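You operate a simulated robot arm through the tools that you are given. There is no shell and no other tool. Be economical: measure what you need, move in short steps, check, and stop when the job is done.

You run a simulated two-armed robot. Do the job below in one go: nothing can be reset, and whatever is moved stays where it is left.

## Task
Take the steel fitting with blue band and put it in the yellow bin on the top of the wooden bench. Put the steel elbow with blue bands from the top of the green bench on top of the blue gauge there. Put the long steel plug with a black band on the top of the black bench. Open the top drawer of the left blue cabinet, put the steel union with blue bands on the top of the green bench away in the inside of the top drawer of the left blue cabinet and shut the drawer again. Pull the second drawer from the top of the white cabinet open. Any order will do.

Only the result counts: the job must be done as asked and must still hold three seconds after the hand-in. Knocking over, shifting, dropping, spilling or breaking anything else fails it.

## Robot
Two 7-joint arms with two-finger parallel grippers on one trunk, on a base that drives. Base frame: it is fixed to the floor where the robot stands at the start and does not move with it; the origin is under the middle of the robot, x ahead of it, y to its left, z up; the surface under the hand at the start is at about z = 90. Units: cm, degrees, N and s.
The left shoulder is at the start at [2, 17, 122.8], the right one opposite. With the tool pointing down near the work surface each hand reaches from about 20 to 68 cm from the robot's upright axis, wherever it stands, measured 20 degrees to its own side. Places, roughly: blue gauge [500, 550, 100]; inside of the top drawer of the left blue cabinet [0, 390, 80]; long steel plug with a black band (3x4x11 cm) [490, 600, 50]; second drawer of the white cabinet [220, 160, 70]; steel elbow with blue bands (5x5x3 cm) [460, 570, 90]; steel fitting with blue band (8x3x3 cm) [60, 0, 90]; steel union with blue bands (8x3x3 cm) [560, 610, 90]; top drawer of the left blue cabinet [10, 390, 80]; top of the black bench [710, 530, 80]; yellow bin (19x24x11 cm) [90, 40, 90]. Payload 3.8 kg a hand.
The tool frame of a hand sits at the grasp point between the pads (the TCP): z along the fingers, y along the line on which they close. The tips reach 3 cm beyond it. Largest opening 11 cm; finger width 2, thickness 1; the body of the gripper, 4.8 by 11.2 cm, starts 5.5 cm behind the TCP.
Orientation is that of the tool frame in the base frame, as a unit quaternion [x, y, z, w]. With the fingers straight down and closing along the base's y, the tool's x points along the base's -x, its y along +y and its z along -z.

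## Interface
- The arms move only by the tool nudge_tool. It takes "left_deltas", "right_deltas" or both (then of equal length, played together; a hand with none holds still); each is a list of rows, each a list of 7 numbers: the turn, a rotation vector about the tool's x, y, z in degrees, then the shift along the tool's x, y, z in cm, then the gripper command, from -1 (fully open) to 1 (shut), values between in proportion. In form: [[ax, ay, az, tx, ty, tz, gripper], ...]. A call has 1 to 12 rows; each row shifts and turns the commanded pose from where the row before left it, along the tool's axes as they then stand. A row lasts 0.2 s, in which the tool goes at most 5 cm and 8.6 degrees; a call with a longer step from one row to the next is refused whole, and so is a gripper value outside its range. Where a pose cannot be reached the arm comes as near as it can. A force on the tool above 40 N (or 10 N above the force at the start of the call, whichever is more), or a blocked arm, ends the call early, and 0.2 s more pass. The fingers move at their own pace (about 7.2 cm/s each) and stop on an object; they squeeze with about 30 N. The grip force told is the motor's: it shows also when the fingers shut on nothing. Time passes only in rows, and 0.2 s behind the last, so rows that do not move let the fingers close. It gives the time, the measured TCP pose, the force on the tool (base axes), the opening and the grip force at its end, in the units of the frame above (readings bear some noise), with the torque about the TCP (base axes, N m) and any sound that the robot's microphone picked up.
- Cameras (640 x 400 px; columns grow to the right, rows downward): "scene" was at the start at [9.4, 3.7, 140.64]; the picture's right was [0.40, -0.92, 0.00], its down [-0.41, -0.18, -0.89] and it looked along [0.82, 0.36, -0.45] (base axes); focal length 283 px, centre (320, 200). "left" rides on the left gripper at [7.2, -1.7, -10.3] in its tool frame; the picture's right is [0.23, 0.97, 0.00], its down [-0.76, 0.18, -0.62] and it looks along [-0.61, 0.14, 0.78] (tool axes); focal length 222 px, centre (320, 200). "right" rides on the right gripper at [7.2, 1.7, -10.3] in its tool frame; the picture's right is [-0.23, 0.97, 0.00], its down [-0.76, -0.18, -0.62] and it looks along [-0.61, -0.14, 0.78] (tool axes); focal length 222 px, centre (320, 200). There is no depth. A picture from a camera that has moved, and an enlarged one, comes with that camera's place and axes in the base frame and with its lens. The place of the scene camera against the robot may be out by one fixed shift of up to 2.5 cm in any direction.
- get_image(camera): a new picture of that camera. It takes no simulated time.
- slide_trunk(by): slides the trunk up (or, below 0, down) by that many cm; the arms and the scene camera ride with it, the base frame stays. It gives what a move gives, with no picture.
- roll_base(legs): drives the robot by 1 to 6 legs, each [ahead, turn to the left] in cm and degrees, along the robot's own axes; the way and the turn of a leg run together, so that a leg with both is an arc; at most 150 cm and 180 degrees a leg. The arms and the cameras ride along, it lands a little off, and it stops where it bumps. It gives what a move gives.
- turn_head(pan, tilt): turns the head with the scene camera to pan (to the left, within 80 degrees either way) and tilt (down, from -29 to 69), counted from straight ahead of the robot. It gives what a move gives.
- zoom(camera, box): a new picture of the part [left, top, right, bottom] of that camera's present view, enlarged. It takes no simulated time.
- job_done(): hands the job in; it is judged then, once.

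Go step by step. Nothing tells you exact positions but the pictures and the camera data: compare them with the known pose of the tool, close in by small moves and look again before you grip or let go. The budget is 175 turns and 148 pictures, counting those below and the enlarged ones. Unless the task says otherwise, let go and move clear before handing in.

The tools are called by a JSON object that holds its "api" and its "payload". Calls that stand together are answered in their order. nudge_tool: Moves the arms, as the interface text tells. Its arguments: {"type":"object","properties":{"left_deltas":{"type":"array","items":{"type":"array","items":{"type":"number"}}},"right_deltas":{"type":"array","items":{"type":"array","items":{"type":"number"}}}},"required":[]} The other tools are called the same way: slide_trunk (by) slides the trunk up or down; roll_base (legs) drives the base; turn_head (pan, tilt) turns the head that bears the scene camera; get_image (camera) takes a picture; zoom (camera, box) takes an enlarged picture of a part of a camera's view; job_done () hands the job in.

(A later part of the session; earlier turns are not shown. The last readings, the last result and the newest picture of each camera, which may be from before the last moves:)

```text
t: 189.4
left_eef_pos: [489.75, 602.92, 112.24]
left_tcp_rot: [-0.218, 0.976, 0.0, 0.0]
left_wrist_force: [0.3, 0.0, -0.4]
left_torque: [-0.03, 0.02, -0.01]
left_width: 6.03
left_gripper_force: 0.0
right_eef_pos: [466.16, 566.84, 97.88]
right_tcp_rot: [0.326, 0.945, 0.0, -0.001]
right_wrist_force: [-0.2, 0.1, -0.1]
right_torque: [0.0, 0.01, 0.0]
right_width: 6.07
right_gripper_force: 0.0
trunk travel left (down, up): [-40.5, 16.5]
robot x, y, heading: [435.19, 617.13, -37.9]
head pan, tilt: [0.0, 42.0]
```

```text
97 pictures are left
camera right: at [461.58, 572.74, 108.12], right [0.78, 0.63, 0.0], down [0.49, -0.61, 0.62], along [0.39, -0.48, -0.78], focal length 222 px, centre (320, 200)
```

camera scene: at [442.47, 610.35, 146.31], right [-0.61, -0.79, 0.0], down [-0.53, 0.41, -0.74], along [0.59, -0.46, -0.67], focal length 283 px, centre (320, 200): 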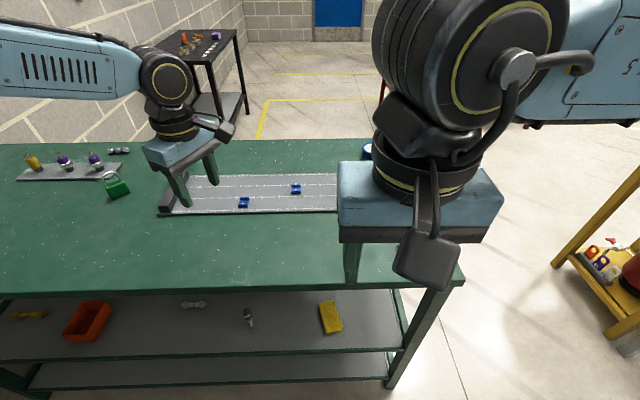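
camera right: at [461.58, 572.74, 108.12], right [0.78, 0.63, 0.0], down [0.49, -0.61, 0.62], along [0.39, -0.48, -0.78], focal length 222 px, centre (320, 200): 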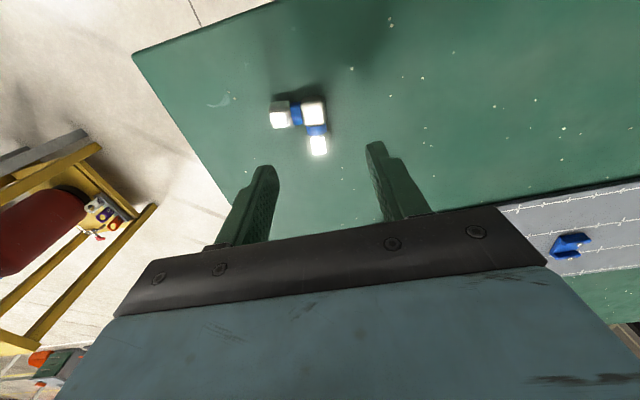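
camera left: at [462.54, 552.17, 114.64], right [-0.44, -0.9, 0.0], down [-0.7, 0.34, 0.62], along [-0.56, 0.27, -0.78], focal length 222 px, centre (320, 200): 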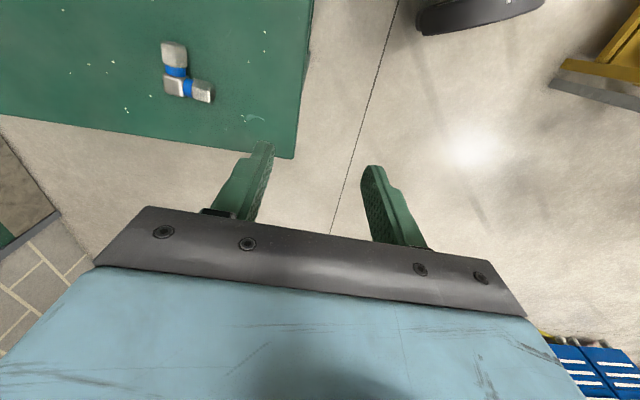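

Aligned; I shift 0.5 cm outward along the leg so the inner finger clears the other leg, then descend and close.

{"api": "nudge_tool", "payload": {"right_deltas": [[0, 0, 0, -0.5, 0, 0, 0], [0, 0, 0, 0, 0, 2, 0], [0, 0, 0, 0, 0, 1.5, 0], [0, 0, 0, 0, 0, 0.9, 0], [0, 0, 0, 0, 0, 0, 0.3], [0, 0, 0, 0, 0, 0, 1], [0, 0, 0, 0, 0, 0, 1], [0, 0, 0, 0, 0, 0, 1]]}}

{"api": "get_image", "payload": {"camera": "right"}}

```text
t: 191.2
left_eef_pos: [489.7, 602.94, 112.31]
left_tcp_rot: [-0.219, 0.976, 0.001, 0.0]
left_wrist_force: [-0.3, -0.6, -0.3]
left_torque: [-0.02, -0.01, 0.02]
left_width: 6.04
left_gripper_force: 0.1
right_eef_pos: [466.55, 566.5, 93.5]
right_tcp_rot: [0.326, 0.945, 0.0, -0.002]
right_wrist_force: [-0.3, 1.4, -0.5]
right_torque: [-0.02, 0.03, 0.0]
right_width: 0.02
right_gripper_force: 29.9
trunk travel left (down, up): [-40.5, 16.5]
robot x, y, heading: [435.39, 616.62, -38.0]
head pan, tilt: [0.0, 42.0]
```

```text
96 pictures are left
camera right: at [462.08, 572.35, 103.82], right [0.78, 0.63, 0.0], down [0.49, -0.61, 0.62], along [0.39, -0.48, -0.78], focal length 222 px, centre (320, 200)
```

right: 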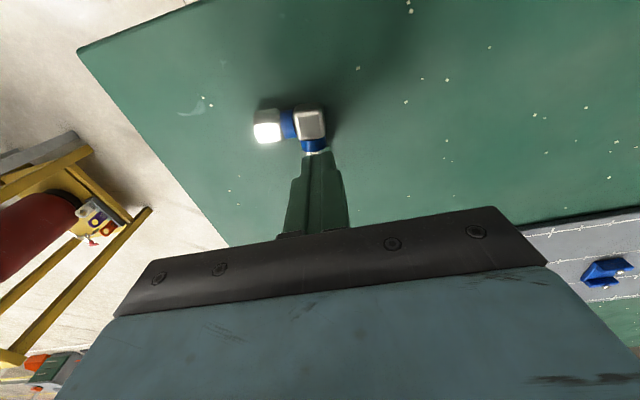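

The fingers closed just above the leg: the tabletop is lower than assumed, about z = 88. I open, descend 2 cm more, and close again.

{"api": "nudge_tool", "payload": {"right_deltas": [[0, 0, 0, 0, 0, 0, 0.1], [0, 0, 0, 0, 0, 0, 0.1], [0, 0, 0, 0, 0, 0, 0.1], [0, 0, 0, 0, 0, 1, 0.1], [0, 0, 0, 0, 0, 1, 0.1], [0, 0, 0, 0, 0, 0, 1], [0, 0, 0, 0, 0, 0, 1], [0, 0, 0, 0, 0, 0, 1]]}}

{"api": "get_image", "payload": {"camera": "right"}}

```text
t: 193.0
left_eef_pos: [489.63, 602.81, 112.33]
left_tcp_rot: [-0.219, 0.976, -0.001, 0.0]
left_wrist_force: [-0.2, 0.1, -1.4]
left_torque: [0.0, 0.0, 0.01]
left_width: 6.06
left_gripper_force: 0.1
right_eef_pos: [466.63, 566.48, 91.49]
right_tcp_rot: [0.326, 0.945, 0.001, -0.001]
right_wrist_force: [-1.6, -1.0, -0.5]
right_torque: [-0.22, 0.19, 0.17]
right_width: 1.57
right_gripper_force: 29.1
trunk travel left (down, up): [-40.5, 16.5]
robot x, y, heading: [434.98, 616.62, -37.9]
head pan, tilt: [0.0, 42.0]
```

```text
95 pictures are left
camera right: at [462.08, 572.37, 101.78], right [0.78, 0.63, 0.0], down [0.49, -0.61, 0.62], along [0.39, -0.48, -0.78], focal length 222 px, centre (320, 200)
```

right: 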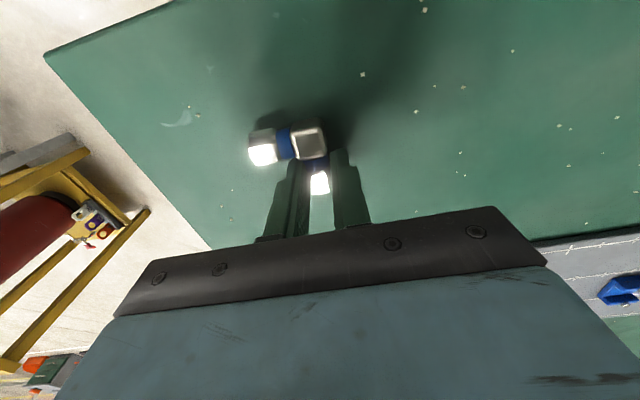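

Gripped at 1.6 cm. I lift and check.

{"api": "nudge_tool", "payload": {"right_deltas": [[0, 0, 0, 0, 0, -2, 1], [0, 0, 0, 0, 0, -4, 1], [0, 0, 0, 0, 0, -5, 1], [0, 0, 0, 0, 0, -5, 1]]}}

{"api": "get_image", "payload": {"camera": "right"}}

```text
t: 194.0
left_eef_pos: [489.74, 603.0, 112.31]
left_tcp_rot: [-0.219, 0.976, -0.001, 0.0]
left_wrist_force: [0.1, 0.1, 0.3]
left_torque: [0.01, 0.0, 0.01]
left_width: 6.04
left_gripper_force: 0.0
right_eef_pos: [466.8, 566.27, 107.78]
right_tcp_rot: [0.326, 0.945, -0.001, -0.002]
right_wrist_force: [-0.3, 0.5, -0.3]
right_torque: [-0.02, 0.0, -0.01]
right_width: 1.88
right_gripper_force: 29.5
trunk travel left (down, up): [-40.5, 16.5]
robot x, y, heading: [435.64, 616.4, -38.0]
head pan, tilt: [0.0, 42.0]
```

```text
94 pictures are left
camera right: at [462.34, 572.17, 118.03], right [0.78, 0.63, 0.0], down [0.49, -0.61, 0.62], along [0.39, -0.48, -0.78], focal length 222 px, centre (320, 200)
```

right: 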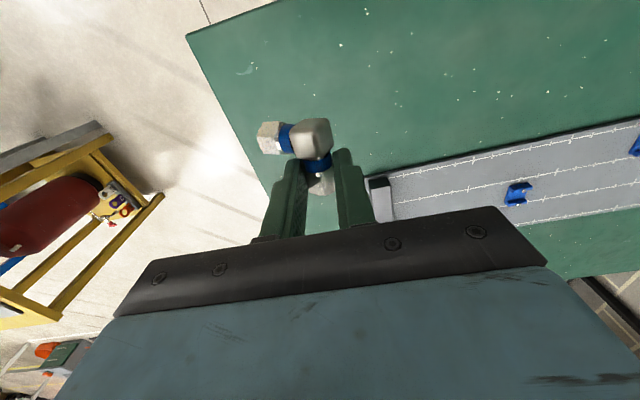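

The elbow is held. Next is the plug from the same side: I pull both hands back (right hand in, left hand to neutral yaw), back the base off the bench, and lower the trunk.

{"api": "nudge_tool", "payload": {"right_deltas": [[0, 0, 0, 3.6, 1.2, 0, 1], [0, 0, 0, 3.6, 1.2, 0, 1], [0, 0, 0, 3.6, 1.2, 0, 1], [0, 0, 0, 3.6, 1.2, 0, 1], [0, 0, 0, 3.6, 1.2, 0, 1], [0, 0, 0, 3.6, 1.2, 0, 1], [0, 0, 0, 3.6, 1.2, 0, 1], [0, 0, 0, 2, 1, 0, 1]], "left_deltas": [[0, 0, 7.9, 0, 0, 0, -0.1], [0, 0, 7.9, 0, 0, 0, -0.1], [0, 0, 7.9, 0, 0, 0, -0.1], [0, 0, 7.9, 0, 0, 0, -0.1], [0, 0, 7.9, 0, 0, 0, -0.1], [0, 0, 7.9, 0, 0, 0, -0.1], [0, 0, 7.9, 0, 0, 0, -0.1], [0, 0, 7.9, 0, 0, 0, -0.1]]}}

{"api": "roll_base", "payload": {"legs": [[-30, 0]]}}

{"api": "slide_trunk", "payload": {"by": -26}}

{"api": "get_image", "payload": {"camera": "scene"}}

```text
t: 195.8
left_eef_pos: [489.66, 602.93, 112.41]
left_tcp_rot: [0.325, 0.946, -0.001, -0.001]
left_wrist_force: [0.5, 0.1, -0.1]
left_torque: [-0.02, -0.01, -0.01]
left_width: 6.04
left_gripper_force: 0.0
right_eef_pos: [451.0, 590.45, 107.74]
right_tcp_rot: [0.327, 0.945, -0.001, -0.002]
right_wrist_force: [0.3, -0.2, -0.7]
right_torque: [0.03, -0.01, 0.02]
right_width: 1.91
right_gripper_force: 29.4
trunk travel left (down, up): [-40.5, 16.5]
robot x, y, heading: [435.49, 616.93, -37.9]
head pan, tilt: [0.0, 42.0]
```

```text
t: 197.8
left_eef_pos: [466.27, 621.09, 112.36]
left_tcp_rot: [0.326, 0.945, 0.0, 0.001]
left_wrist_force: [-1.0, 0.1, 0.0]
left_torque: [-0.02, -0.03, 0.03]
left_width: 6.04
left_gripper_force: 0.1
right_eef_pos: [427.56, 608.57, 107.67]
right_tcp_rot: [0.327, 0.945, 0.0, -0.002]
right_wrist_force: [-0.5, -0.3, -0.4]
right_torque: [-0.02, -0.04, -0.02]
right_width: 1.93
right_gripper_force: 30.2
trunk travel left (down, up): [-40.5, 16.5]
robot x, y, heading: [412.11, 634.65, -38.0]
head pan, tilt: [0.0, 42.0]
```

```text
t: 200.5
left_eef_pos: [466.26, 621.1, 86.45]
left_tcp_rot: [0.326, 0.945, 0.0, 0.0]
left_wrist_force: [-0.8, -0.4, -0.4]
left_torque: [0.02, -0.01, 0.03]
left_width: 6.04
left_gripper_force: 0.1
right_eef_pos: [427.52, 608.52, 81.7]
right_tcp_rot: [0.327, 0.945, 0.0, -0.002]
right_wrist_force: [0.6, 0.1, -1.1]
right_torque: [-0.04, -0.03, 0.0]
right_width: 1.88
right_gripper_force: 29.8
trunk travel left (down, up): [-14.5, 42.5]
robot x, y, heading: [412.18, 635.2, -37.9]
head pan, tilt: [0.0, 42.0]
```

```text
93 pictures are left
camera scene: at [419.11, 628.58, 120.32], right [-0.62, -0.79, 0.0], down [-0.53, 0.41, -0.74], along [0.59, -0.46, -0.67], focal length 283 px, centre (320, 200)
```

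scene: 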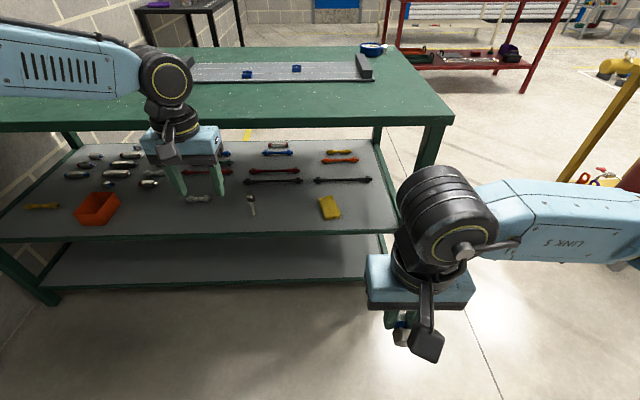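

{"api": "zoom", "payload": {"camera": "scene", "box": [160, 130, 320, 245]}}

```text
3.48 times, centred on (240, 188) of scene
camera zoom: at [419.11, 628.58, 120.32], right [-0.62, -0.79, 0.0], down [-0.53, 0.41, -0.74], along [0.59, -0.46, -0.67], focal length 984 px, centre (598, 244)
```

zoom: 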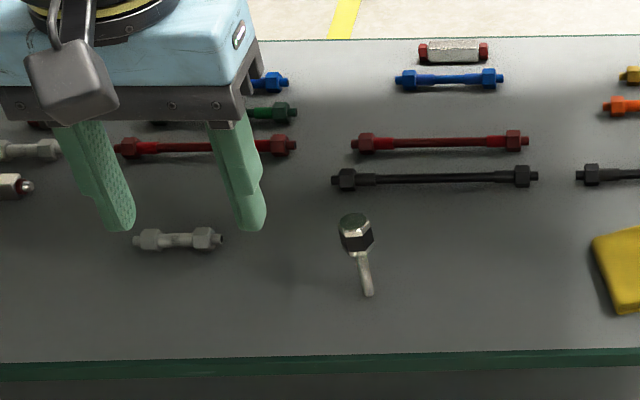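

The plug stands upright on its thin shank at about [494.9, 601.5], shelf z≈44.5, its head (black band) at z≈52–55.5. I pitch the left hand to 40° below horizontal in the free space and lower it.

{"api": "nudge_tool", "payload": {"left_deltas": [[0, -8.33, 0, 0, 0, 0, -0.1], [0, -8.33, 0, 0, 0, 0, -0.1], [0, -8.33, 0, 0, 0, 0, -0.1], [0, -8.33, 0, 0, 0, 0, -0.1], [0, -8.33, 0, 0, 0, 0, -0.1], [0, -8.33, 0, 0, 0, 0, -0.1], [0, 0, 0, 0, 2.3, 0, -0.1]]}}

{"api": "nudge_tool", "payload": {"left_deltas": [[0, 0, 0, 3.5, 0, 2.94, -0.1], [0, 0, 0, 3.5, 0, 2.94, -0.1], [0, 0, 0, 3.5, 0, 2.94, -0.1], [0, 0, 0, 3.5, 0, 2.94, -0.1], [0, 0, 0, 3.5, 0, 2.94, -0.1], [0, 0, 0, 3.5, 0, 2.94, -0.1], [0, 0, 0, 3.5, 0, 2.94, -0.1]]}}

{"api": "get_image", "payload": {"camera": "left"}}

{"api": "get_image", "payload": {"camera": "scene"}}

```text
t: 202.1
left_eef_pos: [467.75, 622.7, 86.38]
left_tcp_rot: [0.294, 0.857, -0.139, 0.4]
left_wrist_force: [0.0, 0.3, 0.4]
left_torque: [0.01, 0.03, 0.03]
left_width: 6.03
left_gripper_force: 0.1
right_eef_pos: [427.58, 608.7, 81.69]
right_tcp_rot: [0.326, 0.945, 0.0, -0.001]
right_wrist_force: [-0.5, 0.5, -0.9]
right_torque: [0.01, -0.02, 0.0]
right_width: 1.89
right_gripper_force: 29.9
trunk travel left (down, up): [-14.5, 42.5]
robot x, y, heading: [411.92, 635.32, -38.6]
head pan, tilt: [0.0, 42.0]
```

```text
t: 203.7
left_eef_pos: [468.79, 630.88, 72.81]
left_tcp_rot: [0.295, 0.857, -0.138, 0.398]
left_wrist_force: [-0.7, -0.6, 0.2]
left_torque: [0.01, -0.02, 0.0]
left_width: 6.03
left_gripper_force: 0.2
left hand out of reach, approached as far as the arm can: row 2, 3, 4, 5, 6, 7
right_eef_pos: [427.59, 608.55, 81.66]
right_tcp_rot: [0.326, 0.945, 0.0, -0.001]
right_wrist_force: [-0.1, -0.1, -0.8]
right_torque: [0.01, -0.02, 0.02]
right_width: 1.91
right_gripper_force: 29.3
trunk travel left (down, up): [-14.5, 42.5]
robot x, y, heading: [412.28, 635.08, -38.4]
head pan, tilt: [0.0, 42.0]
```

```text
91 pictures are left
camera left: at [457.9, 637.26, 73.88], right [0.48, 0.86, -0.18], down [0.12, 0.13, 0.98], along [0.87, -0.5, -0.04], focal length 222 px, centre (320, 200)
```

left: 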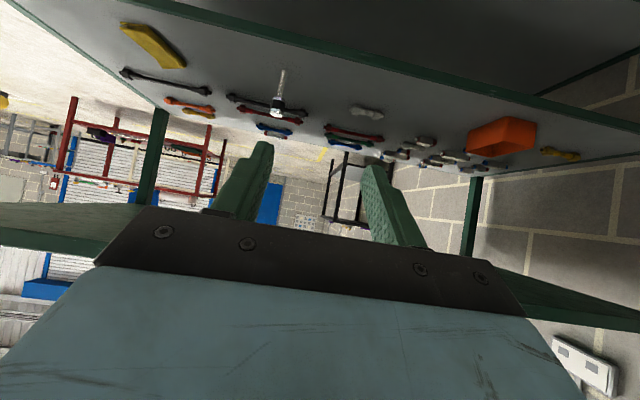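

```text
90 pictures are left
camera scene: at [419.13, 628.59, 120.31], right [-0.62, -0.79, 0.0], down [-0.53, 0.41, -0.74], along [0.59, -0.46, -0.67], focal length 283 px, centre (320, 200)
```

scene: 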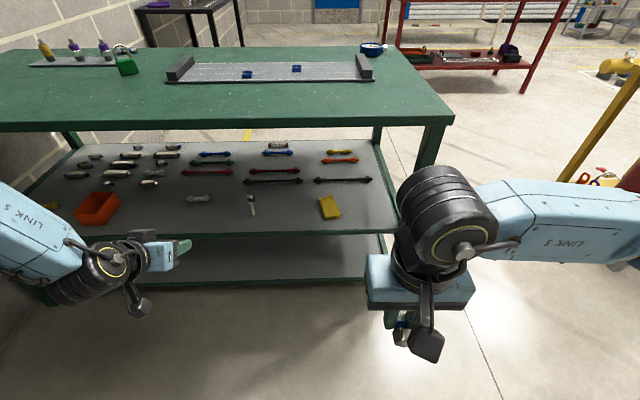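

It drifted left at a wrist limit. I lower the trunk fully and extend the hand forward, where the bend is easier.

{"api": "slide_trunk", "payload": {"by": -14}}

{"api": "nudge_tool", "payload": {"left_deltas": [[0, 0, 0, -2.6, 0, 3.1, -0.1], [0, 0, 0, -2.6, 0, 3.1, -0.1], [0, 0, 0, -2.6, -1.75, 3.1, -0.1], [0, 0, 0, -2.6, -1.75, 3.0, -0.1], [0, 0, 0, 1.9, -1.75, 1.6, -0.1], [0, 0, 0, 1.9, -1.75, 1.6, -0.1]]}}

{"api": "get_image", "payload": {"camera": "scene"}}

```text
t: 205.4
left_eef_pos: [468.86, 630.94, 58.76]
left_tcp_rot: [0.295, 0.857, -0.138, 0.4]
left_wrist_force: [0.6, 0.1, 0.0]
left_torque: [0.0, 0.03, 0.01]
left_width: 6.04
left_gripper_force: 0.1
right_eef_pos: [427.6, 608.7, 67.71]
right_tcp_rot: [0.327, 0.945, 0.0, -0.002]
right_wrist_force: [-0.1, -0.7, -0.6]
right_torque: [-0.01, -0.06, 0.01]
right_width: 1.9
right_gripper_force: 30.0
trunk travel left (down, up): [-0.5, 56.5]
robot x, y, heading: [412.0, 635.01, -38.0]
head pan, tilt: [0.0, 42.0]
```

```text
t: 206.8
left_eef_pos: [474.92, 622.4, 63.61]
left_tcp_rot: [0.295, 0.857, -0.138, 0.399]
left_wrist_force: [-0.2, -0.2, -0.2]
left_torque: [0.05, 0.01, -0.01]
left_width: 6.05
left_gripper_force: 0.1
left hand out of reach, approached as far as the arm can: row 1, 2, 3, 4, 5, 6
right_eef_pos: [427.61, 608.64, 67.62]
right_tcp_rot: [0.327, 0.945, 0.0, -0.002]
right_wrist_force: [-0.2, -0.4, -0.8]
right_torque: [0.01, -0.01, -0.03]
right_width: 1.89
right_gripper_force: 29.8
trunk travel left (down, up): [-0.5, 56.5]
robot x, y, heading: [411.81, 635.11, -37.9]
head pan, tilt: [0.0, 42.0]
```

```text
89 pictures are left
camera scene: at [419.12, 628.58, 106.31], right [-0.62, -0.79, 0.0], down [-0.53, 0.41, -0.74], along [0.59, -0.46, -0.67], focal length 283 px, centre (320, 200)
```

scene: 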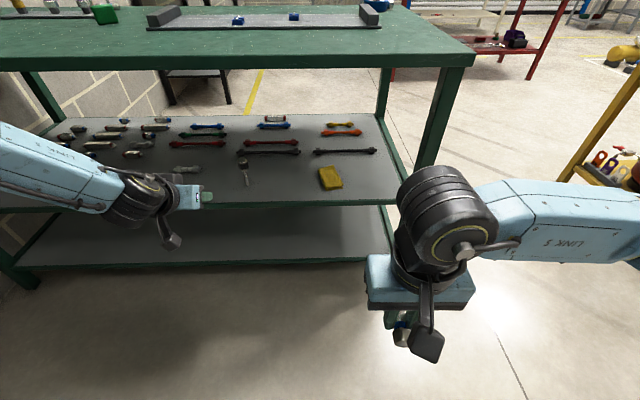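

The forearm points to the right while the tool points straight ahead; I yaw the tool 35° to the right to relieve the wrist, then try lowering.

{"api": "nudge_tool", "payload": {"left_deltas": [[5.36, 0, 4.5, 0, 0, 0, -0.1], [5.36, 0, 4.5, 0, 0, 0, -0.1], [5.36, 0, 4.5, 0, 0, 0, -0.1], [5.36, 0, 4.5, 0, 0, 0, -0.1], [5.36, 0, 4.5, 0, 0, 0, -0.1], [0, 0, 0, 1.9, 0, 1.6, -0.1], [0, 0, 0, 1.9, 0, 1.6, -0.1], [0, 0, 0, 1.9, 0, 1.6, -0.1], [0, 0, 0, 1.7, 0, 1.4, -0.1]]}}

{"api": "get_image", "payload": {"camera": "left"}}

```text
t: 208.8
left_eef_pos: [469.31, 624.23, 60.31]
left_tcp_rot: [0.539, 0.729, -0.252, 0.34]
left_wrist_force: [0.5, 0.4, 0.4]
left_torque: [0.0, 0.0, 0.0]
left_width: 6.06
left_gripper_force: 0.0
left hand out of reach, approached as far as the arm can: row 5, 6, 7, 8, 9
right_eef_pos: [427.63, 608.61, 67.66]
right_tcp_rot: [0.326, 0.945, 0.0, -0.002]
right_wrist_force: [-0.7, 0.9, -1.2]
right_torque: [0.0, 0.01, 0.02]
right_width: 1.91
right_gripper_force: 29.3
trunk travel left (down, up): [-0.5, 56.5]
robot x, y, heading: [411.96, 635.12, -38.2]
head pan, tilt: [0.0, 42.0]
```

```text
88 pictures are left
camera left: at [464.02, 635.59, 61.5], right [0.89, 0.43, -0.17], down [0.17, 0.04, 0.98], along [0.43, -0.9, -0.04], focal length 222 px, centre (320, 200)
```

left: 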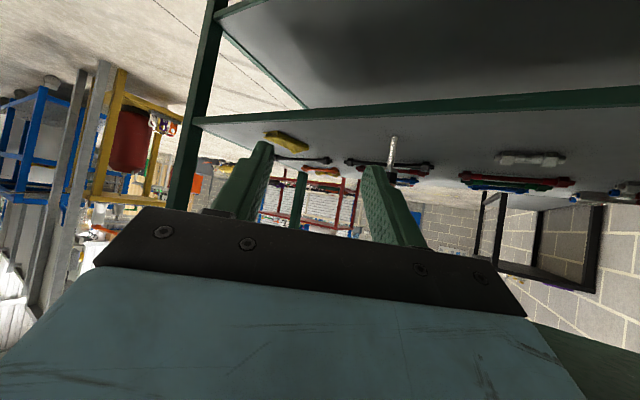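

I now recall the cabinet pull worked with the hand near the centre line. I undo the yaw and move the hand inward, toward 10 cm left of centre.

{"api": "nudge_tool", "payload": {"left_deltas": [[-5.36, 0, -4.5, 0, 0, 0, -0.1], [-5.36, 0, -4.5, 0, 0, 0, -0.1], [-5.36, 0, -4.5, 0, 0, 0, -0.1], [-5.36, 0, -4.5, 0, 0, 0, -0.1], [-5.36, 0, -4.5, 0, 0, 0, -0.1], [0, 0, 0, 0, -3, 0, -0.1], [0, 0, 0, 0, -4, 0, -0.1], [0, 0, 0, 0, -4, 0, -0.1], [0, 0, 0, 0, -4, 0, -0.1]]}}

{"api": "nudge_tool", "payload": {"left_deltas": [[0, 0, 0, -1.3, 0, 1.5, -0.1], [0, 0, 0, -1.3, 0, 1.5, -0.1], [0, 0, 0, 1.5, 0, 1.3, -0.1], [0, 0, 0, 1.5, 0, 1.3, -0.1], [0, 0, 0, 1.5, 0, 1.3, -0.1]]}}

```text
t: 210.8
left_eef_pos: [461.89, 618.88, 68.33]
left_tcp_rot: [0.295, 0.857, -0.138, 0.399]
left_wrist_force: [-0.3, 0.1, 0.3]
left_torque: [0.0, -0.02, -0.01]
left_width: 6.05
left_gripper_force: 0.0
left hand out of reach, approached as far as the arm can: row 4, 5, 6, 7, 8, 9
right_eef_pos: [427.66, 608.58, 67.66]
right_tcp_rot: [0.327, 0.945, 0.0, -0.001]
right_wrist_force: [0.5, -0.2, -0.4]
right_torque: [-0.01, -0.04, 0.0]
right_width: 1.9
right_gripper_force: 30.0
trunk travel left (down, up): [-0.5, 56.5]
robot x, y, heading: [411.75, 634.98, -38.3]
head pan, tilt: [0.0, 42.0]
```

```text
t: 212.0
left_eef_pos: [466.1, 620.08, 65.79]
left_tcp_rot: [0.295, 0.857, -0.138, 0.399]
left_wrist_force: [0.2, -0.6, -0.4]
left_torque: [0.0, 0.02, -0.04]
left_width: 6.06
left_gripper_force: 0.0
left hand out of reach, approached as far as the arm can: row 1, 2, 3, 4, 5
right_eef_pos: [427.57, 608.65, 67.67]
right_tcp_rot: [0.327, 0.945, 0.0, -0.002]
right_wrist_force: [0.0, 0.0, -1.1]
right_torque: [0.02, -0.05, 0.02]
right_width: 1.88
right_gripper_force: 29.6
trunk travel left (down, up): [-0.5, 56.5]
robot x, y, heading: [412.26, 634.98, -38.1]
head pan, tilt: [0.0, 42.0]
```

Still on a limit. A steeper pitch (50° below horizontal) should be easier and still clears the tabletop edge; I try it.

{"api": "nudge_tool", "payload": {"left_deltas": [[0, 5, 0, 0, 0, 0, -0.1], [0, 5, 0, 0, 0, 0, -0.1], [0, 0, 0, 1.29, 0, 1.53, -0.1], [0, 0, 0, 1.29, 0, 1.53, -0.1], [0, 0, 0, 1.29, 0, 1.53, -0.1], [0, 0, 0, 1.29, 0, 1.53, -0.1], [0, 0, 0, 1.29, 0, 1.53, -0.1], [0, 0, 0, 1.29, 0, 1.53, -0.1]]}}

{"api": "get_image", "payload": {"camera": "scene"}}

```text
t: 213.8
left_eef_pos: [466.72, 625.25, 60.03]
left_tcp_rot: [0.305, 0.889, -0.112, 0.323]
left_wrist_force: [-0.3, -0.5, -0.8]
left_torque: [-0.04, -0.01, 0.0]
left_width: 6.06
left_gripper_force: 0.1
left hand out of reach, approached as far as the arm can: row 3, 4, 5, 6, 7, 8
right_eef_pos: [427.67, 608.63, 67.73]
right_tcp_rot: [0.327, 0.945, 0.0, -0.002]
right_wrist_force: [0.2, 0.1, -0.1]
right_torque: [-0.02, 0.01, -0.02]
right_width: 1.89
right_gripper_force: 30.8
trunk travel left (down, up): [-0.5, 56.5]
robot x, y, heading: [412.02, 635.11, -37.9]
head pan, tilt: [0.0, 42.0]
```

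```text
87 pictures are left
camera scene: at [419.12, 628.57, 106.31], right [-0.62, -0.79, 0.0], down [-0.53, 0.41, -0.74], along [0.59, -0.46, -0.67], focal length 283 px, centre (320, 200)
```

scene: 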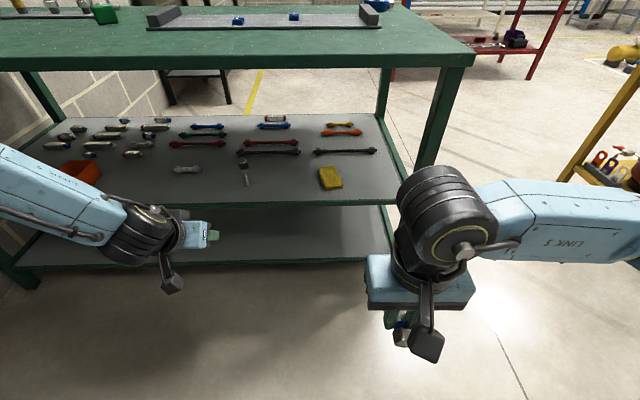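

I try flipping the gripper's roll by 180° (the jaws are symmetric), which moves the last joint to a different range.

{"api": "nudge_tool", "payload": {"left_deltas": [[0, 0, 0, 0, -2, -3, -0.1], [0, 0, 8.2, 0, 0, 0, -0.1], [0, 0, 8.2, 0, 0, 0, -0.1], [0, 0, 8.2, 0, 0, 0, -0.1], [0, 0, 8.2, 0, 0, 0, -0.1], [0, 0, 8.2, 0, 0, 0, -0.1], [0, 0, 8.2, 0, 0, 0, -0.1], [0, 0, 8.2, 0, 0, 0, -0.1], [0, 0, 8.2, 0, 0, 0, -0.1], [0, 0, 8.2, 0, 0, 0, -0.1], [0, 0, 8.2, 0, 0, 0, -0.1], [0, 0, 8.2, 0, 0, 0, -0.1]]}}

{"api": "nudge_tool", "payload": {"left_deltas": [[0, 0, 8.2, 0, 0, 0, -0.1], [0, 0, 8.2, 0, 0, 0, -0.1], [0, 0, 8.2, 0, 0, 0, -0.1], [0, 0, 8.2, 0, 0, 0, -0.1], [0, 0, 8.2, 0, 0, 0, -0.1], [0, 0, 8.2, 0, 0, 0, -0.1], [0, 0, 8.2, 0, 0, 0, -0.1], [0, 0, 8.2, 0, 0, 0, -0.1], [0, 0, 8.2, 0, 0, 0, -0.1], [0, 0, 8.2, 0, 0, 0, -0.1], [0, 0, 7.8, 0, 0, 0, -0.1]]}}

```text
t: 216.4
left_eef_pos: [463.85, 624.72, 62.45]
left_tcp_rot: [0.846, 0.409, 0.15, 0.307]
left_wrist_force: [0.3, 0.0, 0.6]
left_torque: [-0.01, -0.01, 0.01]
left_width: 6.04
left_gripper_force: 0.0
right_eef_pos: [427.61, 608.49, 67.71]
right_tcp_rot: [0.327, 0.945, 0.0, -0.002]
right_wrist_force: [0.7, 0.1, -0.8]
right_torque: [-0.02, -0.03, 0.04]
right_width: 1.91
right_gripper_force: 30.3
trunk travel left (down, up): [-0.5, 56.5]
robot x, y, heading: [411.8, 634.92, -38.2]
head pan, tilt: [0.0, 42.0]
```

```text
t: 218.8
left_eef_pos: [463.8, 624.86, 62.47]
left_tcp_rot: [0.888, -0.306, 0.324, 0.111]
left_wrist_force: [-0.2, 0.3, 0.4]
left_torque: [0.01, 0.02, 0.01]
left_width: 6.05
left_gripper_force: 0.0
right_eef_pos: [427.63, 608.47, 67.6]
right_tcp_rot: [0.327, 0.945, -0.001, -0.002]
right_wrist_force: [0.0, -0.7, -0.6]
right_torque: [-0.01, -0.01, 0.04]
right_width: 1.92
right_gripper_force: 30.2
trunk travel left (down, up): [-0.5, 56.5]
robot x, y, heading: [411.97, 635.09, -38.0]
head pan, tilt: [0.0, 42.0]
```

The flip was reached. I test lowering now.

{"api": "nudge_tool", "payload": {"left_deltas": [[0, 0, 0, -1.29, 0, 1.53, -0.1], [0, 0, 0, -1.29, 0, 1.53, -0.1], [0, 0, 0, -1.29, 0, 1.53, -0.1], [0, 0, 0, -1.29, 0, 1.53, -0.1], [0, 0, 0, -1.29, 0, 1.53, -0.1]]}}

```text
t: 220.0
left_eef_pos: [464.93, 628.36, 58.42]
left_tcp_rot: [0.889, -0.306, 0.322, 0.111]
left_wrist_force: [-0.1, 0.1, -0.3]
left_torque: [-0.03, 0.0, 0.01]
left_width: 6.04
left_gripper_force: 0.1
left hand out of reach, approached as far as the arm can: row 1, 2, 3, 4, 5
right_eef_pos: [427.59, 608.69, 67.74]
right_tcp_rot: [0.327, 0.945, -0.001, -0.002]
right_wrist_force: [-0.1, -0.1, -0.8]
right_torque: [0.01, 0.03, 0.0]
right_width: 1.89
right_gripper_force: 29.7
trunk travel left (down, up): [-0.5, 56.5]
robot x, y, heading: [412.13, 634.93, -38.1]
head pan, tilt: [0.0, 42.0]
```

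Lower seems to need the hand further out to the left. I pitch 5° steeper, move 8 cm left, and test the lowest reachable height.

{"api": "nudge_tool", "payload": {"left_deltas": [[0, -5, 0, 0, 0, 0, -0.1], [0, 0, 0, 0, -4, 0, -0.1], [0, 0, 0, 0, -4, 0, -0.1], [0, 0, 0, -0.57, 0, 0.82, -0.1], [0, 0, 0, -0.57, 0, 0.82, -0.1], [0, 0, 0, -0.57, 0, 0.82, -0.1], [0, 0, 0, -0.57, 0, 0.82, -0.1], [0, 0, 0, -0.57, 0, 0.82, -0.1]]}}

```text
t: 221.8
left_eef_pos: [469.71, 634.99, 54.76]
left_tcp_rot: [0.902, -0.311, 0.283, 0.098]
left_wrist_force: [0.5, 0.5, -0.5]
left_torque: [0.02, 0.0, 0.01]
left_width: 6.07
left_gripper_force: 0.1
left hand out of reach, approached as far as the arm can: row 7, 8
right_eef_pos: [427.62, 608.63, 67.7]
right_tcp_rot: [0.326, 0.945, 0.001, -0.002]
right_wrist_force: [-0.6, 0.7, -0.5]
right_torque: [0.01, -0.01, -0.02]
right_width: 1.9
right_gripper_force: 29.4
trunk travel left (down, up): [-0.5, 56.5]
robot x, y, heading: [412.13, 634.92, -38.3]
head pan, tilt: [0.0, 42.0]
```

z≈55 is reached at 36 cm left. I test a bit farther left and forward, so the base can stay clear of the bench.

{"api": "nudge_tool", "payload": {"left_deltas": [[0, 0, 0, 0, -4, 0, -0.1], [0, 0, 0, 2.46, 0, 1.72, -0.1], [0, 0, 0, 2.46, 0, 1.72, -0.1], [0, 0, 0, -0.3, 0, 0.4, -0.1]]}}

{"api": "get_image", "payload": {"camera": "left"}}

{"api": "get_image", "payload": {"camera": "scene"}}

```text
t: 222.8
left_eef_pos: [476.28, 634.99, 55.9]
left_tcp_rot: [0.902, -0.31, 0.283, 0.097]
left_wrist_force: [-0.7, 0.4, -0.6]
left_torque: [0.0, -0.01, 0.0]
left_width: 6.04
left_gripper_force: 0.0
left hand out of reach, approached as far as the arm can: row 3, 4
right_eef_pos: [427.66, 608.74, 67.69]
right_tcp_rot: [0.326, 0.945, 0.0, -0.002]
right_wrist_force: [-0.4, 0.4, -0.9]
right_torque: [0.0, -0.01, 0.01]
right_width: 1.9
right_gripper_force: 29.6
trunk travel left (down, up): [-0.5, 56.5]
robot x, y, heading: [411.82, 634.97, -38.3]
head pan, tilt: [0.0, 42.0]
```

```text
86 pictures are left
camera left: at [477.36, 636.34, 68.53], right [-0.45, -0.88, 0.13], down [-0.88, 0.46, 0.07], along [-0.13, -0.08, -0.99], focal length 222 px, centre (320, 200)
```

left: 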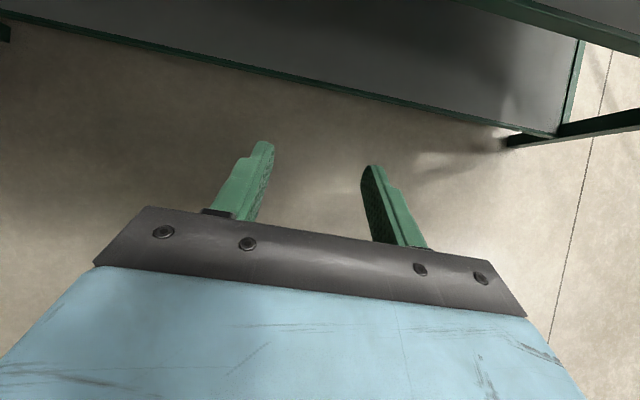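

```text
85 pictures are left
camera scene: at [419.12, 628.58, 106.31], right [-0.62, -0.79, 0.0], down [-0.53, 0.41, -0.74], along [0.59, -0.46, -0.67], focal length 283 px, centre (320, 200)
```

scene: 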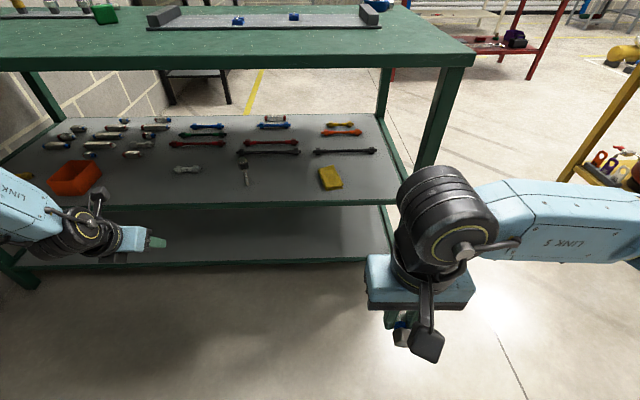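

This pose works (50 cm ahead, 40 cm left, z 56) and the wrist camera now looks straight down past the fingers. I shift the base 15.5 cm to the right, then approach in steps.

{"api": "roll_base", "payload": {"legs": [[0, -90], [15.5, 0], [0, 90], [14, 0]]}}

{"api": "get_image", "payload": {"camera": "left"}}

{"api": "get_image", "payload": {"camera": "scene"}}

```text
t: 232.7
left_eef_pos: [477.78, 613.73, 55.88]
left_tcp_rot: [0.901, -0.313, 0.283, 0.098]
left_wrist_force: [0.1, 0.3, -0.6]
left_torque: [-0.01, 0.0, 0.03]
left_width: 6.03
left_gripper_force: 0.0
right_eef_pos: [428.89, 587.49, 67.56]
right_tcp_rot: [0.33, 0.944, 0.0, -0.001]
right_wrist_force: [0.5, -0.4, -1.4]
right_torque: [-0.04, -0.04, 0.0]
right_width: 1.92
right_gripper_force: 29.9
trunk travel left (down, up): [-0.5, 56.5]
robot x, y, heading: [413.36, 614.14, -38.2]
head pan, tilt: [0.0, 42.0]
```

```text
84 pictures are left
camera left: at [478.81, 614.97, 68.52], right [-0.46, -0.88, 0.13], down [-0.88, 0.47, 0.07], along [-0.13, -0.08, -0.99], focal length 222 px, centre (320, 200)
```

left: 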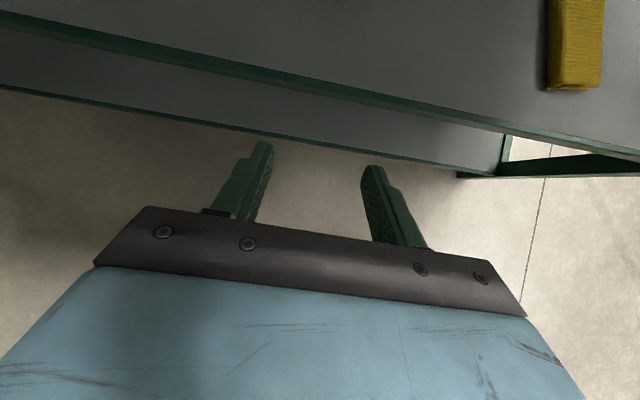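

```text
83 pictures are left
camera scene: at [420.55, 607.58, 106.31], right [-0.62, -0.78, 0.0], down [-0.52, 0.42, -0.74], along [0.58, -0.46, -0.67], focal length 283 px, centre (320, 200)
```

scene: 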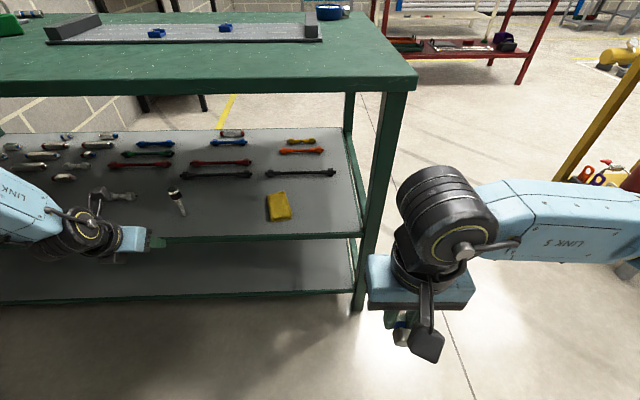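

The plug is about 21 cm ahead and 1.4 cm left of the hand. I drive 12 cm forward and look down.

{"api": "roll_base", "payload": {"legs": [[12, 0]]}}

{"api": "get_image", "payload": {"camera": "left"}}

```text
t: 233.9
left_eef_pos: [487.05, 606.17, 55.84]
left_tcp_rot: [0.901, -0.315, 0.283, 0.099]
left_wrist_force: [0.1, 0.0, 0.4]
left_torque: [0.0, 0.0, -0.02]
left_width: 6.04
left_gripper_force: 0.0
right_eef_pos: [438.26, 580.11, 67.64]
right_tcp_rot: [0.33, 0.944, 0.0, -0.003]
right_wrist_force: [0.1, -0.2, -1.3]
right_torque: [0.0, 0.01, -0.02]
right_width: 1.9
right_gripper_force: 30.5
trunk travel left (down, up): [-0.5, 56.5]
robot x, y, heading: [423.0, 606.42, -38.2]
head pan, tilt: [0.0, 42.0]
```

```text
82 pictures are left
camera left: at [488.24, 607.47, 68.52], right [-0.46, -0.88, 0.13], down [-0.88, 0.47, 0.07], along [-0.13, -0.08, -0.99], focal length 222 px, centre (320, 200)
```

left: 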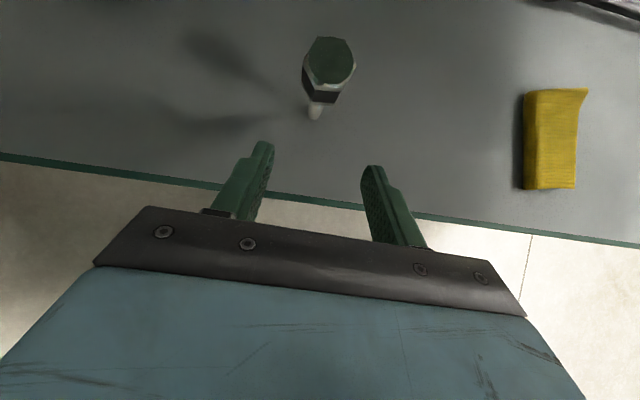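

The plug is precisely at [493.3, 602.1]. I shift the hand 0.7 cm left and roll 6 cm forward, then check before closing.

{"api": "nudge_tool", "payload": {"left_deltas": [[0, 0, 0, 0, -0.7, 0, -0.1]]}}

{"api": "roll_base", "payload": {"legs": [[6, 0]]}}

{"api": "get_image", "payload": {"camera": "left"}}

```text
t: 234.3
left_eef_pos: [487.56, 606.76, 55.93]
left_tcp_rot: [0.901, -0.313, 0.283, 0.099]
left_wrist_force: [0.3, 1.2, 0.0]
left_torque: [-0.05, 0.02, -0.01]
left_width: 6.05
left_gripper_force: 0.0
right_eef_pos: [438.35, 580.03, 67.64]
right_tcp_rot: [0.33, 0.944, 0.001, -0.002]
right_wrist_force: [0.2, 0.0, -0.4]
right_torque: [0.02, 0.01, 0.01]
right_width: 1.92
right_gripper_force: 29.8
trunk travel left (down, up): [-0.5, 56.5]
robot x, y, heading: [422.74, 606.62, -38.3]
head pan, tilt: [0.0, 42.0]
```

```text
t: 235.3
left_eef_pos: [492.28, 603.14, 55.94]
left_tcp_rot: [0.901, -0.314, 0.283, 0.099]
left_wrist_force: [0.0, -0.5, -0.1]
left_torque: [-0.02, 0.0, -0.05]
left_width: 6.05
left_gripper_force: 0.1
right_eef_pos: [442.87, 576.42, 67.64]
right_tcp_rot: [0.33, 0.944, 0.0, -0.001]
right_wrist_force: [-0.1, -0.3, -0.4]
right_torque: [-0.04, -0.02, 0.0]
right_width: 1.9
right_gripper_force: 30.4
trunk travel left (down, up): [-0.5, 56.5]
robot x, y, heading: [427.73, 602.86, -38.5]
head pan, tilt: [0.0, 42.0]
```

```text
81 pictures are left
camera left: at [493.33, 604.31, 68.54], right [-0.46, -0.88, 0.13], down [-0.88, 0.47, 0.07], along [-0.13, -0.08, -0.99], focal length 222 px, centre (320, 200)
```

left: 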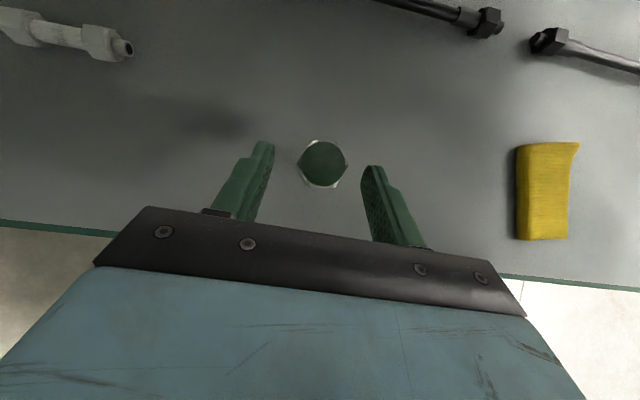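

The head is exactly between the fingertips. I advance slightly along the tool and close.

{"api": "nudge_tool", "payload": {"left_deltas": [[0, 0, 0, 0.3, 0, 0.6, -0.1], [0, 0, 0, 0, 0, 0, 0.3], [0, 0, 0, 0, 0, 0, 1], [0, 0, 0, 0, 0, 0, 1], [0, 0, 0, 0, 0, 0, 1]]}}

{"api": "get_image", "payload": {"camera": "left"}}

```text
t: 236.5
left_eef_pos: [492.58, 602.82, 56.02]
left_tcp_rot: [0.901, -0.315, 0.282, 0.1]
left_wrist_force: [0.2, -0.5, -0.4]
left_torque: [-0.08, 0.01, 0.0]
left_width: 3.09
left_gripper_force: 29.7
left hand out of reach, approached as far as the arm can: row 1
right_eef_pos: [442.96, 576.42, 67.64]
right_tcp_rot: [0.329, 0.944, -0.001, -0.002]
right_wrist_force: [-0.3, 0.5, 0.1]
right_torque: [0.01, 0.02, -0.01]
right_width: 1.88
right_gripper_force: 30.1
trunk travel left (down, up): [-0.5, 56.5]
robot x, y, heading: [427.47, 603.13, -38.7]
head pan, tilt: [0.0, 42.0]
```

```text
80 pictures are left
camera left: at [493.67, 604.09, 68.69], right [-0.46, -0.88, 0.13], down [-0.88, 0.47, 0.07], along [-0.13, -0.08, -0.99], focal length 222 px, centre (320, 200)
```

left: 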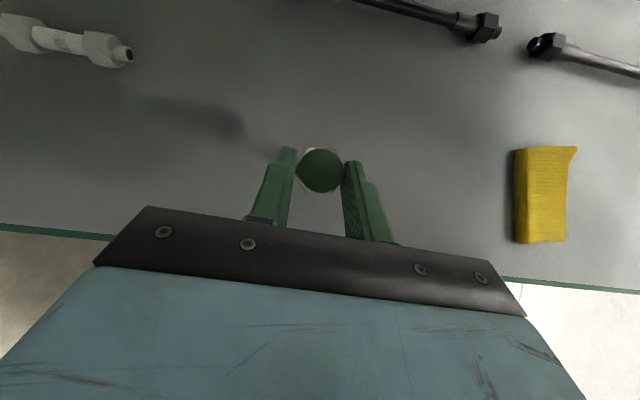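

Gripped (3.1 cm). I lift 3 cm with the trunk and back the base out.

{"api": "slide_trunk", "payload": {"by": 3}}

{"api": "roll_base", "payload": {"legs": [[-38, 0]]}}

{"api": "get_image", "payload": {"camera": "left"}}

{"api": "get_image", "payload": {"camera": "scene"}}

```text
t: 237.3
left_eef_pos: [492.65, 602.89, 59.03]
left_tcp_rot: [0.901, -0.314, 0.283, 0.099]
left_wrist_force: [-0.3, 0.4, -1.2]
left_torque: [0.03, 0.01, -0.03]
left_width: 3.11
left_gripper_force: 29.8
right_eef_pos: [442.86, 576.43, 70.67]
right_tcp_rot: [0.33, 0.944, 0.0, -0.002]
right_wrist_force: [0.2, 0.2, -0.4]
right_torque: [-0.02, 0.01, 0.0]
right_width: 1.9
right_gripper_force: 29.6
trunk travel left (down, up): [-3.5, 53.5]
robot x, y, heading: [427.66, 602.9, -38.4]
head pan, tilt: [0.0, 42.0]
```

```text
t: 239.7
left_eef_pos: [463.3, 626.06, 58.99]
left_tcp_rot: [0.9, -0.315, 0.282, 0.1]
left_wrist_force: [-0.8, 0.1, -2.6]
left_torque: [0.01, -0.02, 0.01]
left_width: 3.1
left_gripper_force: 30.7
right_eef_pos: [413.47, 599.7, 70.67]
right_tcp_rot: [0.331, 0.944, -0.001, -0.002]
right_wrist_force: [-0.9, 0.1, 0.0]
right_torque: [0.02, 0.0, -0.01]
right_width: 1.9
right_gripper_force: 30.1
trunk travel left (down, up): [-3.5, 53.5]
robot x, y, heading: [398.28, 626.29, -38.4]
head pan, tilt: [0.0, 42.0]
```

```text
79 pictures are left
camera left: at [464.3, 627.36, 71.67], right [-0.46, -0.88, 0.13], down [-0.88, 0.47, 0.07], along [-0.13, -0.08, -0.99], focal length 222 px, centre (320, 200)
```

left: 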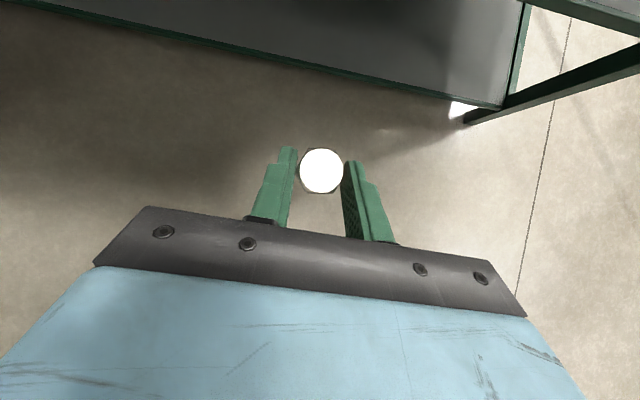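

```text
78 pictures are left
camera scene: at [405.2, 619.79, 109.31], right [-0.62, -0.78, 0.0], down [-0.52, 0.42, -0.74], along [0.58, -0.46, -0.67], focal length 283 px, centre (320, 200)
```

scene: 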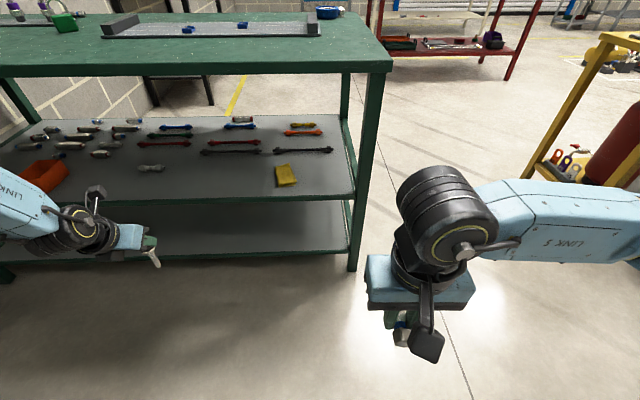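

The plug is safely held upright. I raise the trunk, lift the left hand, and drive around to the near side with the gauge placed ahead-right.

{"api": "slide_trunk", "payload": {"by": 40}}

{"api": "nudge_tool", "payload": {"left_deltas": [[0, 0, 0, 2.0, 0, -2.9, 1], [0, 0, 0, 2.0, 0, -2.9, 1], [0, 0, 0, 2.0, 0, -2.9, 1]]}}

{"api": "roll_base", "payload": {"legs": [[0, -60], [85, 0], [0, 73], [75, 0], [0, 76]]}}

{"api": "get_image", "payload": {"camera": "scene"}}

```text
t: 243.5
left_eef_pos: [463.18, 626.07, 99.13]
left_tcp_rot: [0.9, -0.315, 0.283, 0.1]
left_wrist_force: [1.0, 1.1, -1.2]
left_torque: [-0.01, -0.01, 0.01]
left_width: 3.06
left_gripper_force: 30.4
right_eef_pos: [413.48, 599.82, 110.67]
right_tcp_rot: [0.331, 0.944, 0.0, -0.002]
right_wrist_force: [-0.4, -0.8, -0.4]
right_torque: [0.01, 0.0, -0.01]
right_width: 1.9
right_gripper_force: 30.1
trunk travel left (down, up): [-43.5, 13.5]
robot x, y, heading: [398.25, 626.26, -38.5]
head pan, tilt: [0.0, 42.0]
```

```text
t: 244.3
left_eef_pos: [462.89, 626.22, 109.74]
left_tcp_rot: [0.9, -0.315, 0.283, 0.1]
left_wrist_force: [-0.4, 1.0, -1.4]
left_torque: [0.04, 0.0, 0.0]
left_width: 3.09
left_gripper_force: 29.3
right_eef_pos: [413.44, 599.8, 110.73]
right_tcp_rot: [0.33, 0.944, 0.0, -0.002]
right_wrist_force: [-0.5, 0.7, -0.7]
right_torque: [-0.02, -0.06, 0.01]
right_width: 1.91
right_gripper_force: 29.6
trunk travel left (down, up): [-43.5, 13.5]
robot x, y, heading: [398.12, 626.44, -38.6]
head pan, tilt: [0.0, 42.0]
```

```text
t: 261.6
left_eef_pos: [453.71, 573.58, 109.59]
left_tcp_rot: [0.866, 0.401, 0.273, -0.125]
left_wrist_force: [-0.4, 0.8, -1.8]
left_torque: [-0.03, 0.04, 0.0]
left_width: 2.75
left_gripper_force: 30.6
right_eef_pos: [478.39, 523.13, 110.67]
right_tcp_rot: [-0.418, 0.908, -0.002, -0.001]
right_wrist_force: [-0.1, -0.5, -0.6]
right_torque: [0.03, 0.01, -0.01]
right_width: 1.89
right_gripper_force: 30.0
trunk travel left (down, up): [-43.5, 13.5]
robot x, y, heading: [451.66, 508.45, 49.5]
head pan, tilt: [0.0, 42.0]
```

```text
77 pictures are left
camera scene: at [457.16, 516.58, 149.31], right [0.76, -0.65, 0.0], down [-0.43, -0.51, -0.74], along [0.48, 0.57, -0.67], focal length 283 px, centre (320, 200)
```

scene: 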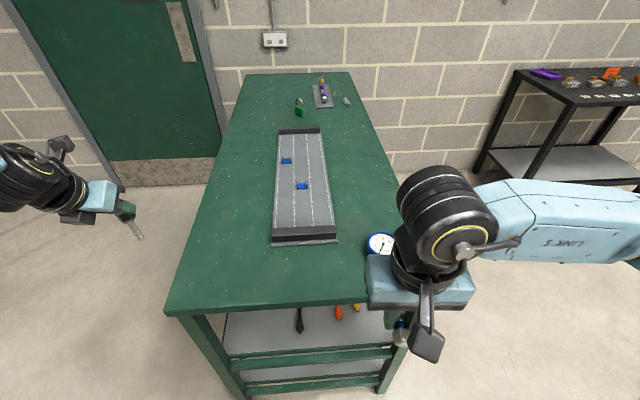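

The plug seems to have swung a little in the left fingers; I check it and view the gauge with the right wrist camera.

{"api": "get_image", "payload": {"camera": "left"}}

{"api": "get_image", "payload": {"camera": "right"}}

{"api": "zoom", "payload": {"camera": "scene", "box": [60, 160, 200, 260]}}

```text
76 pictures are left
camera left: at [452.41, 574.57, 122.22], right [0.86, -0.49, 0.13], down [-0.5, -0.86, 0.08], along [0.08, -0.13, -0.99], focal length 222 px, centre (320, 200)
```

left: 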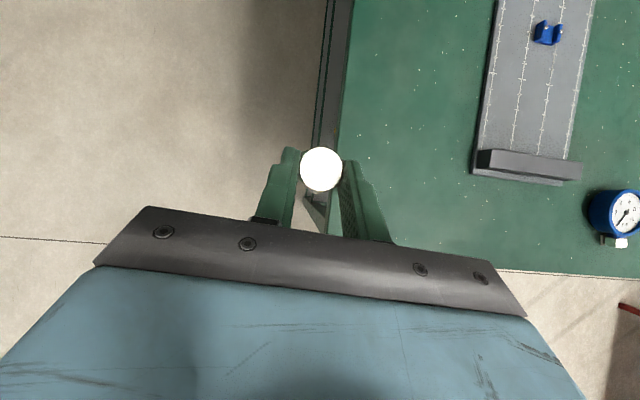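

```text
75 pictures are left
camera right: at [472.6, 518.88, 120.95], right [-0.59, 0.81, 0.0], down [0.63, 0.47, 0.62], along [0.5, 0.37, -0.78], focal length 222 px, centre (320, 200)
```

right: 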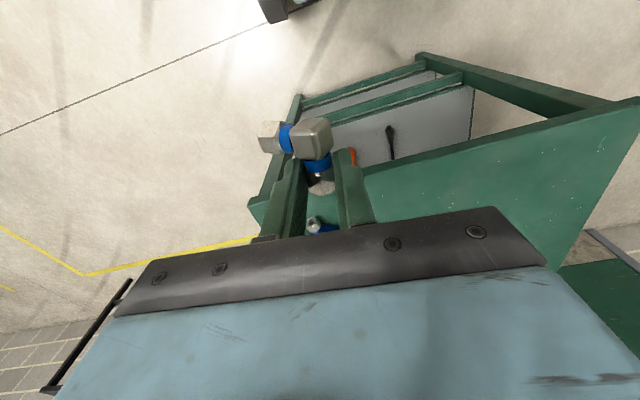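

```text
4.00 times, centred on (130, 210) of scene
camera zoom: at [457.16, 516.58, 149.31], right [0.76, -0.65, 0.0], down [-0.43, -0.51, -0.74], along [0.48, 0.57, -0.67], focal length 1131 px, centre (1080, 160)
```

zoom: 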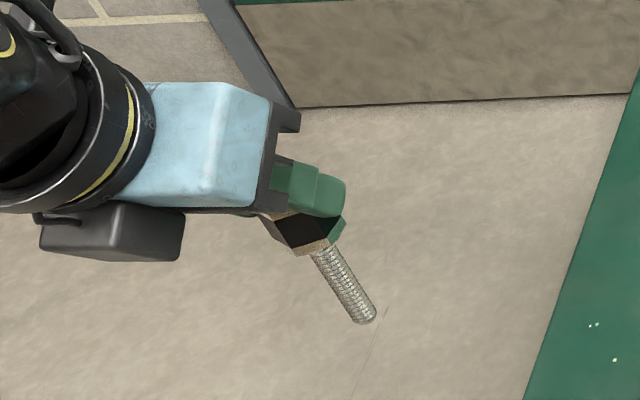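

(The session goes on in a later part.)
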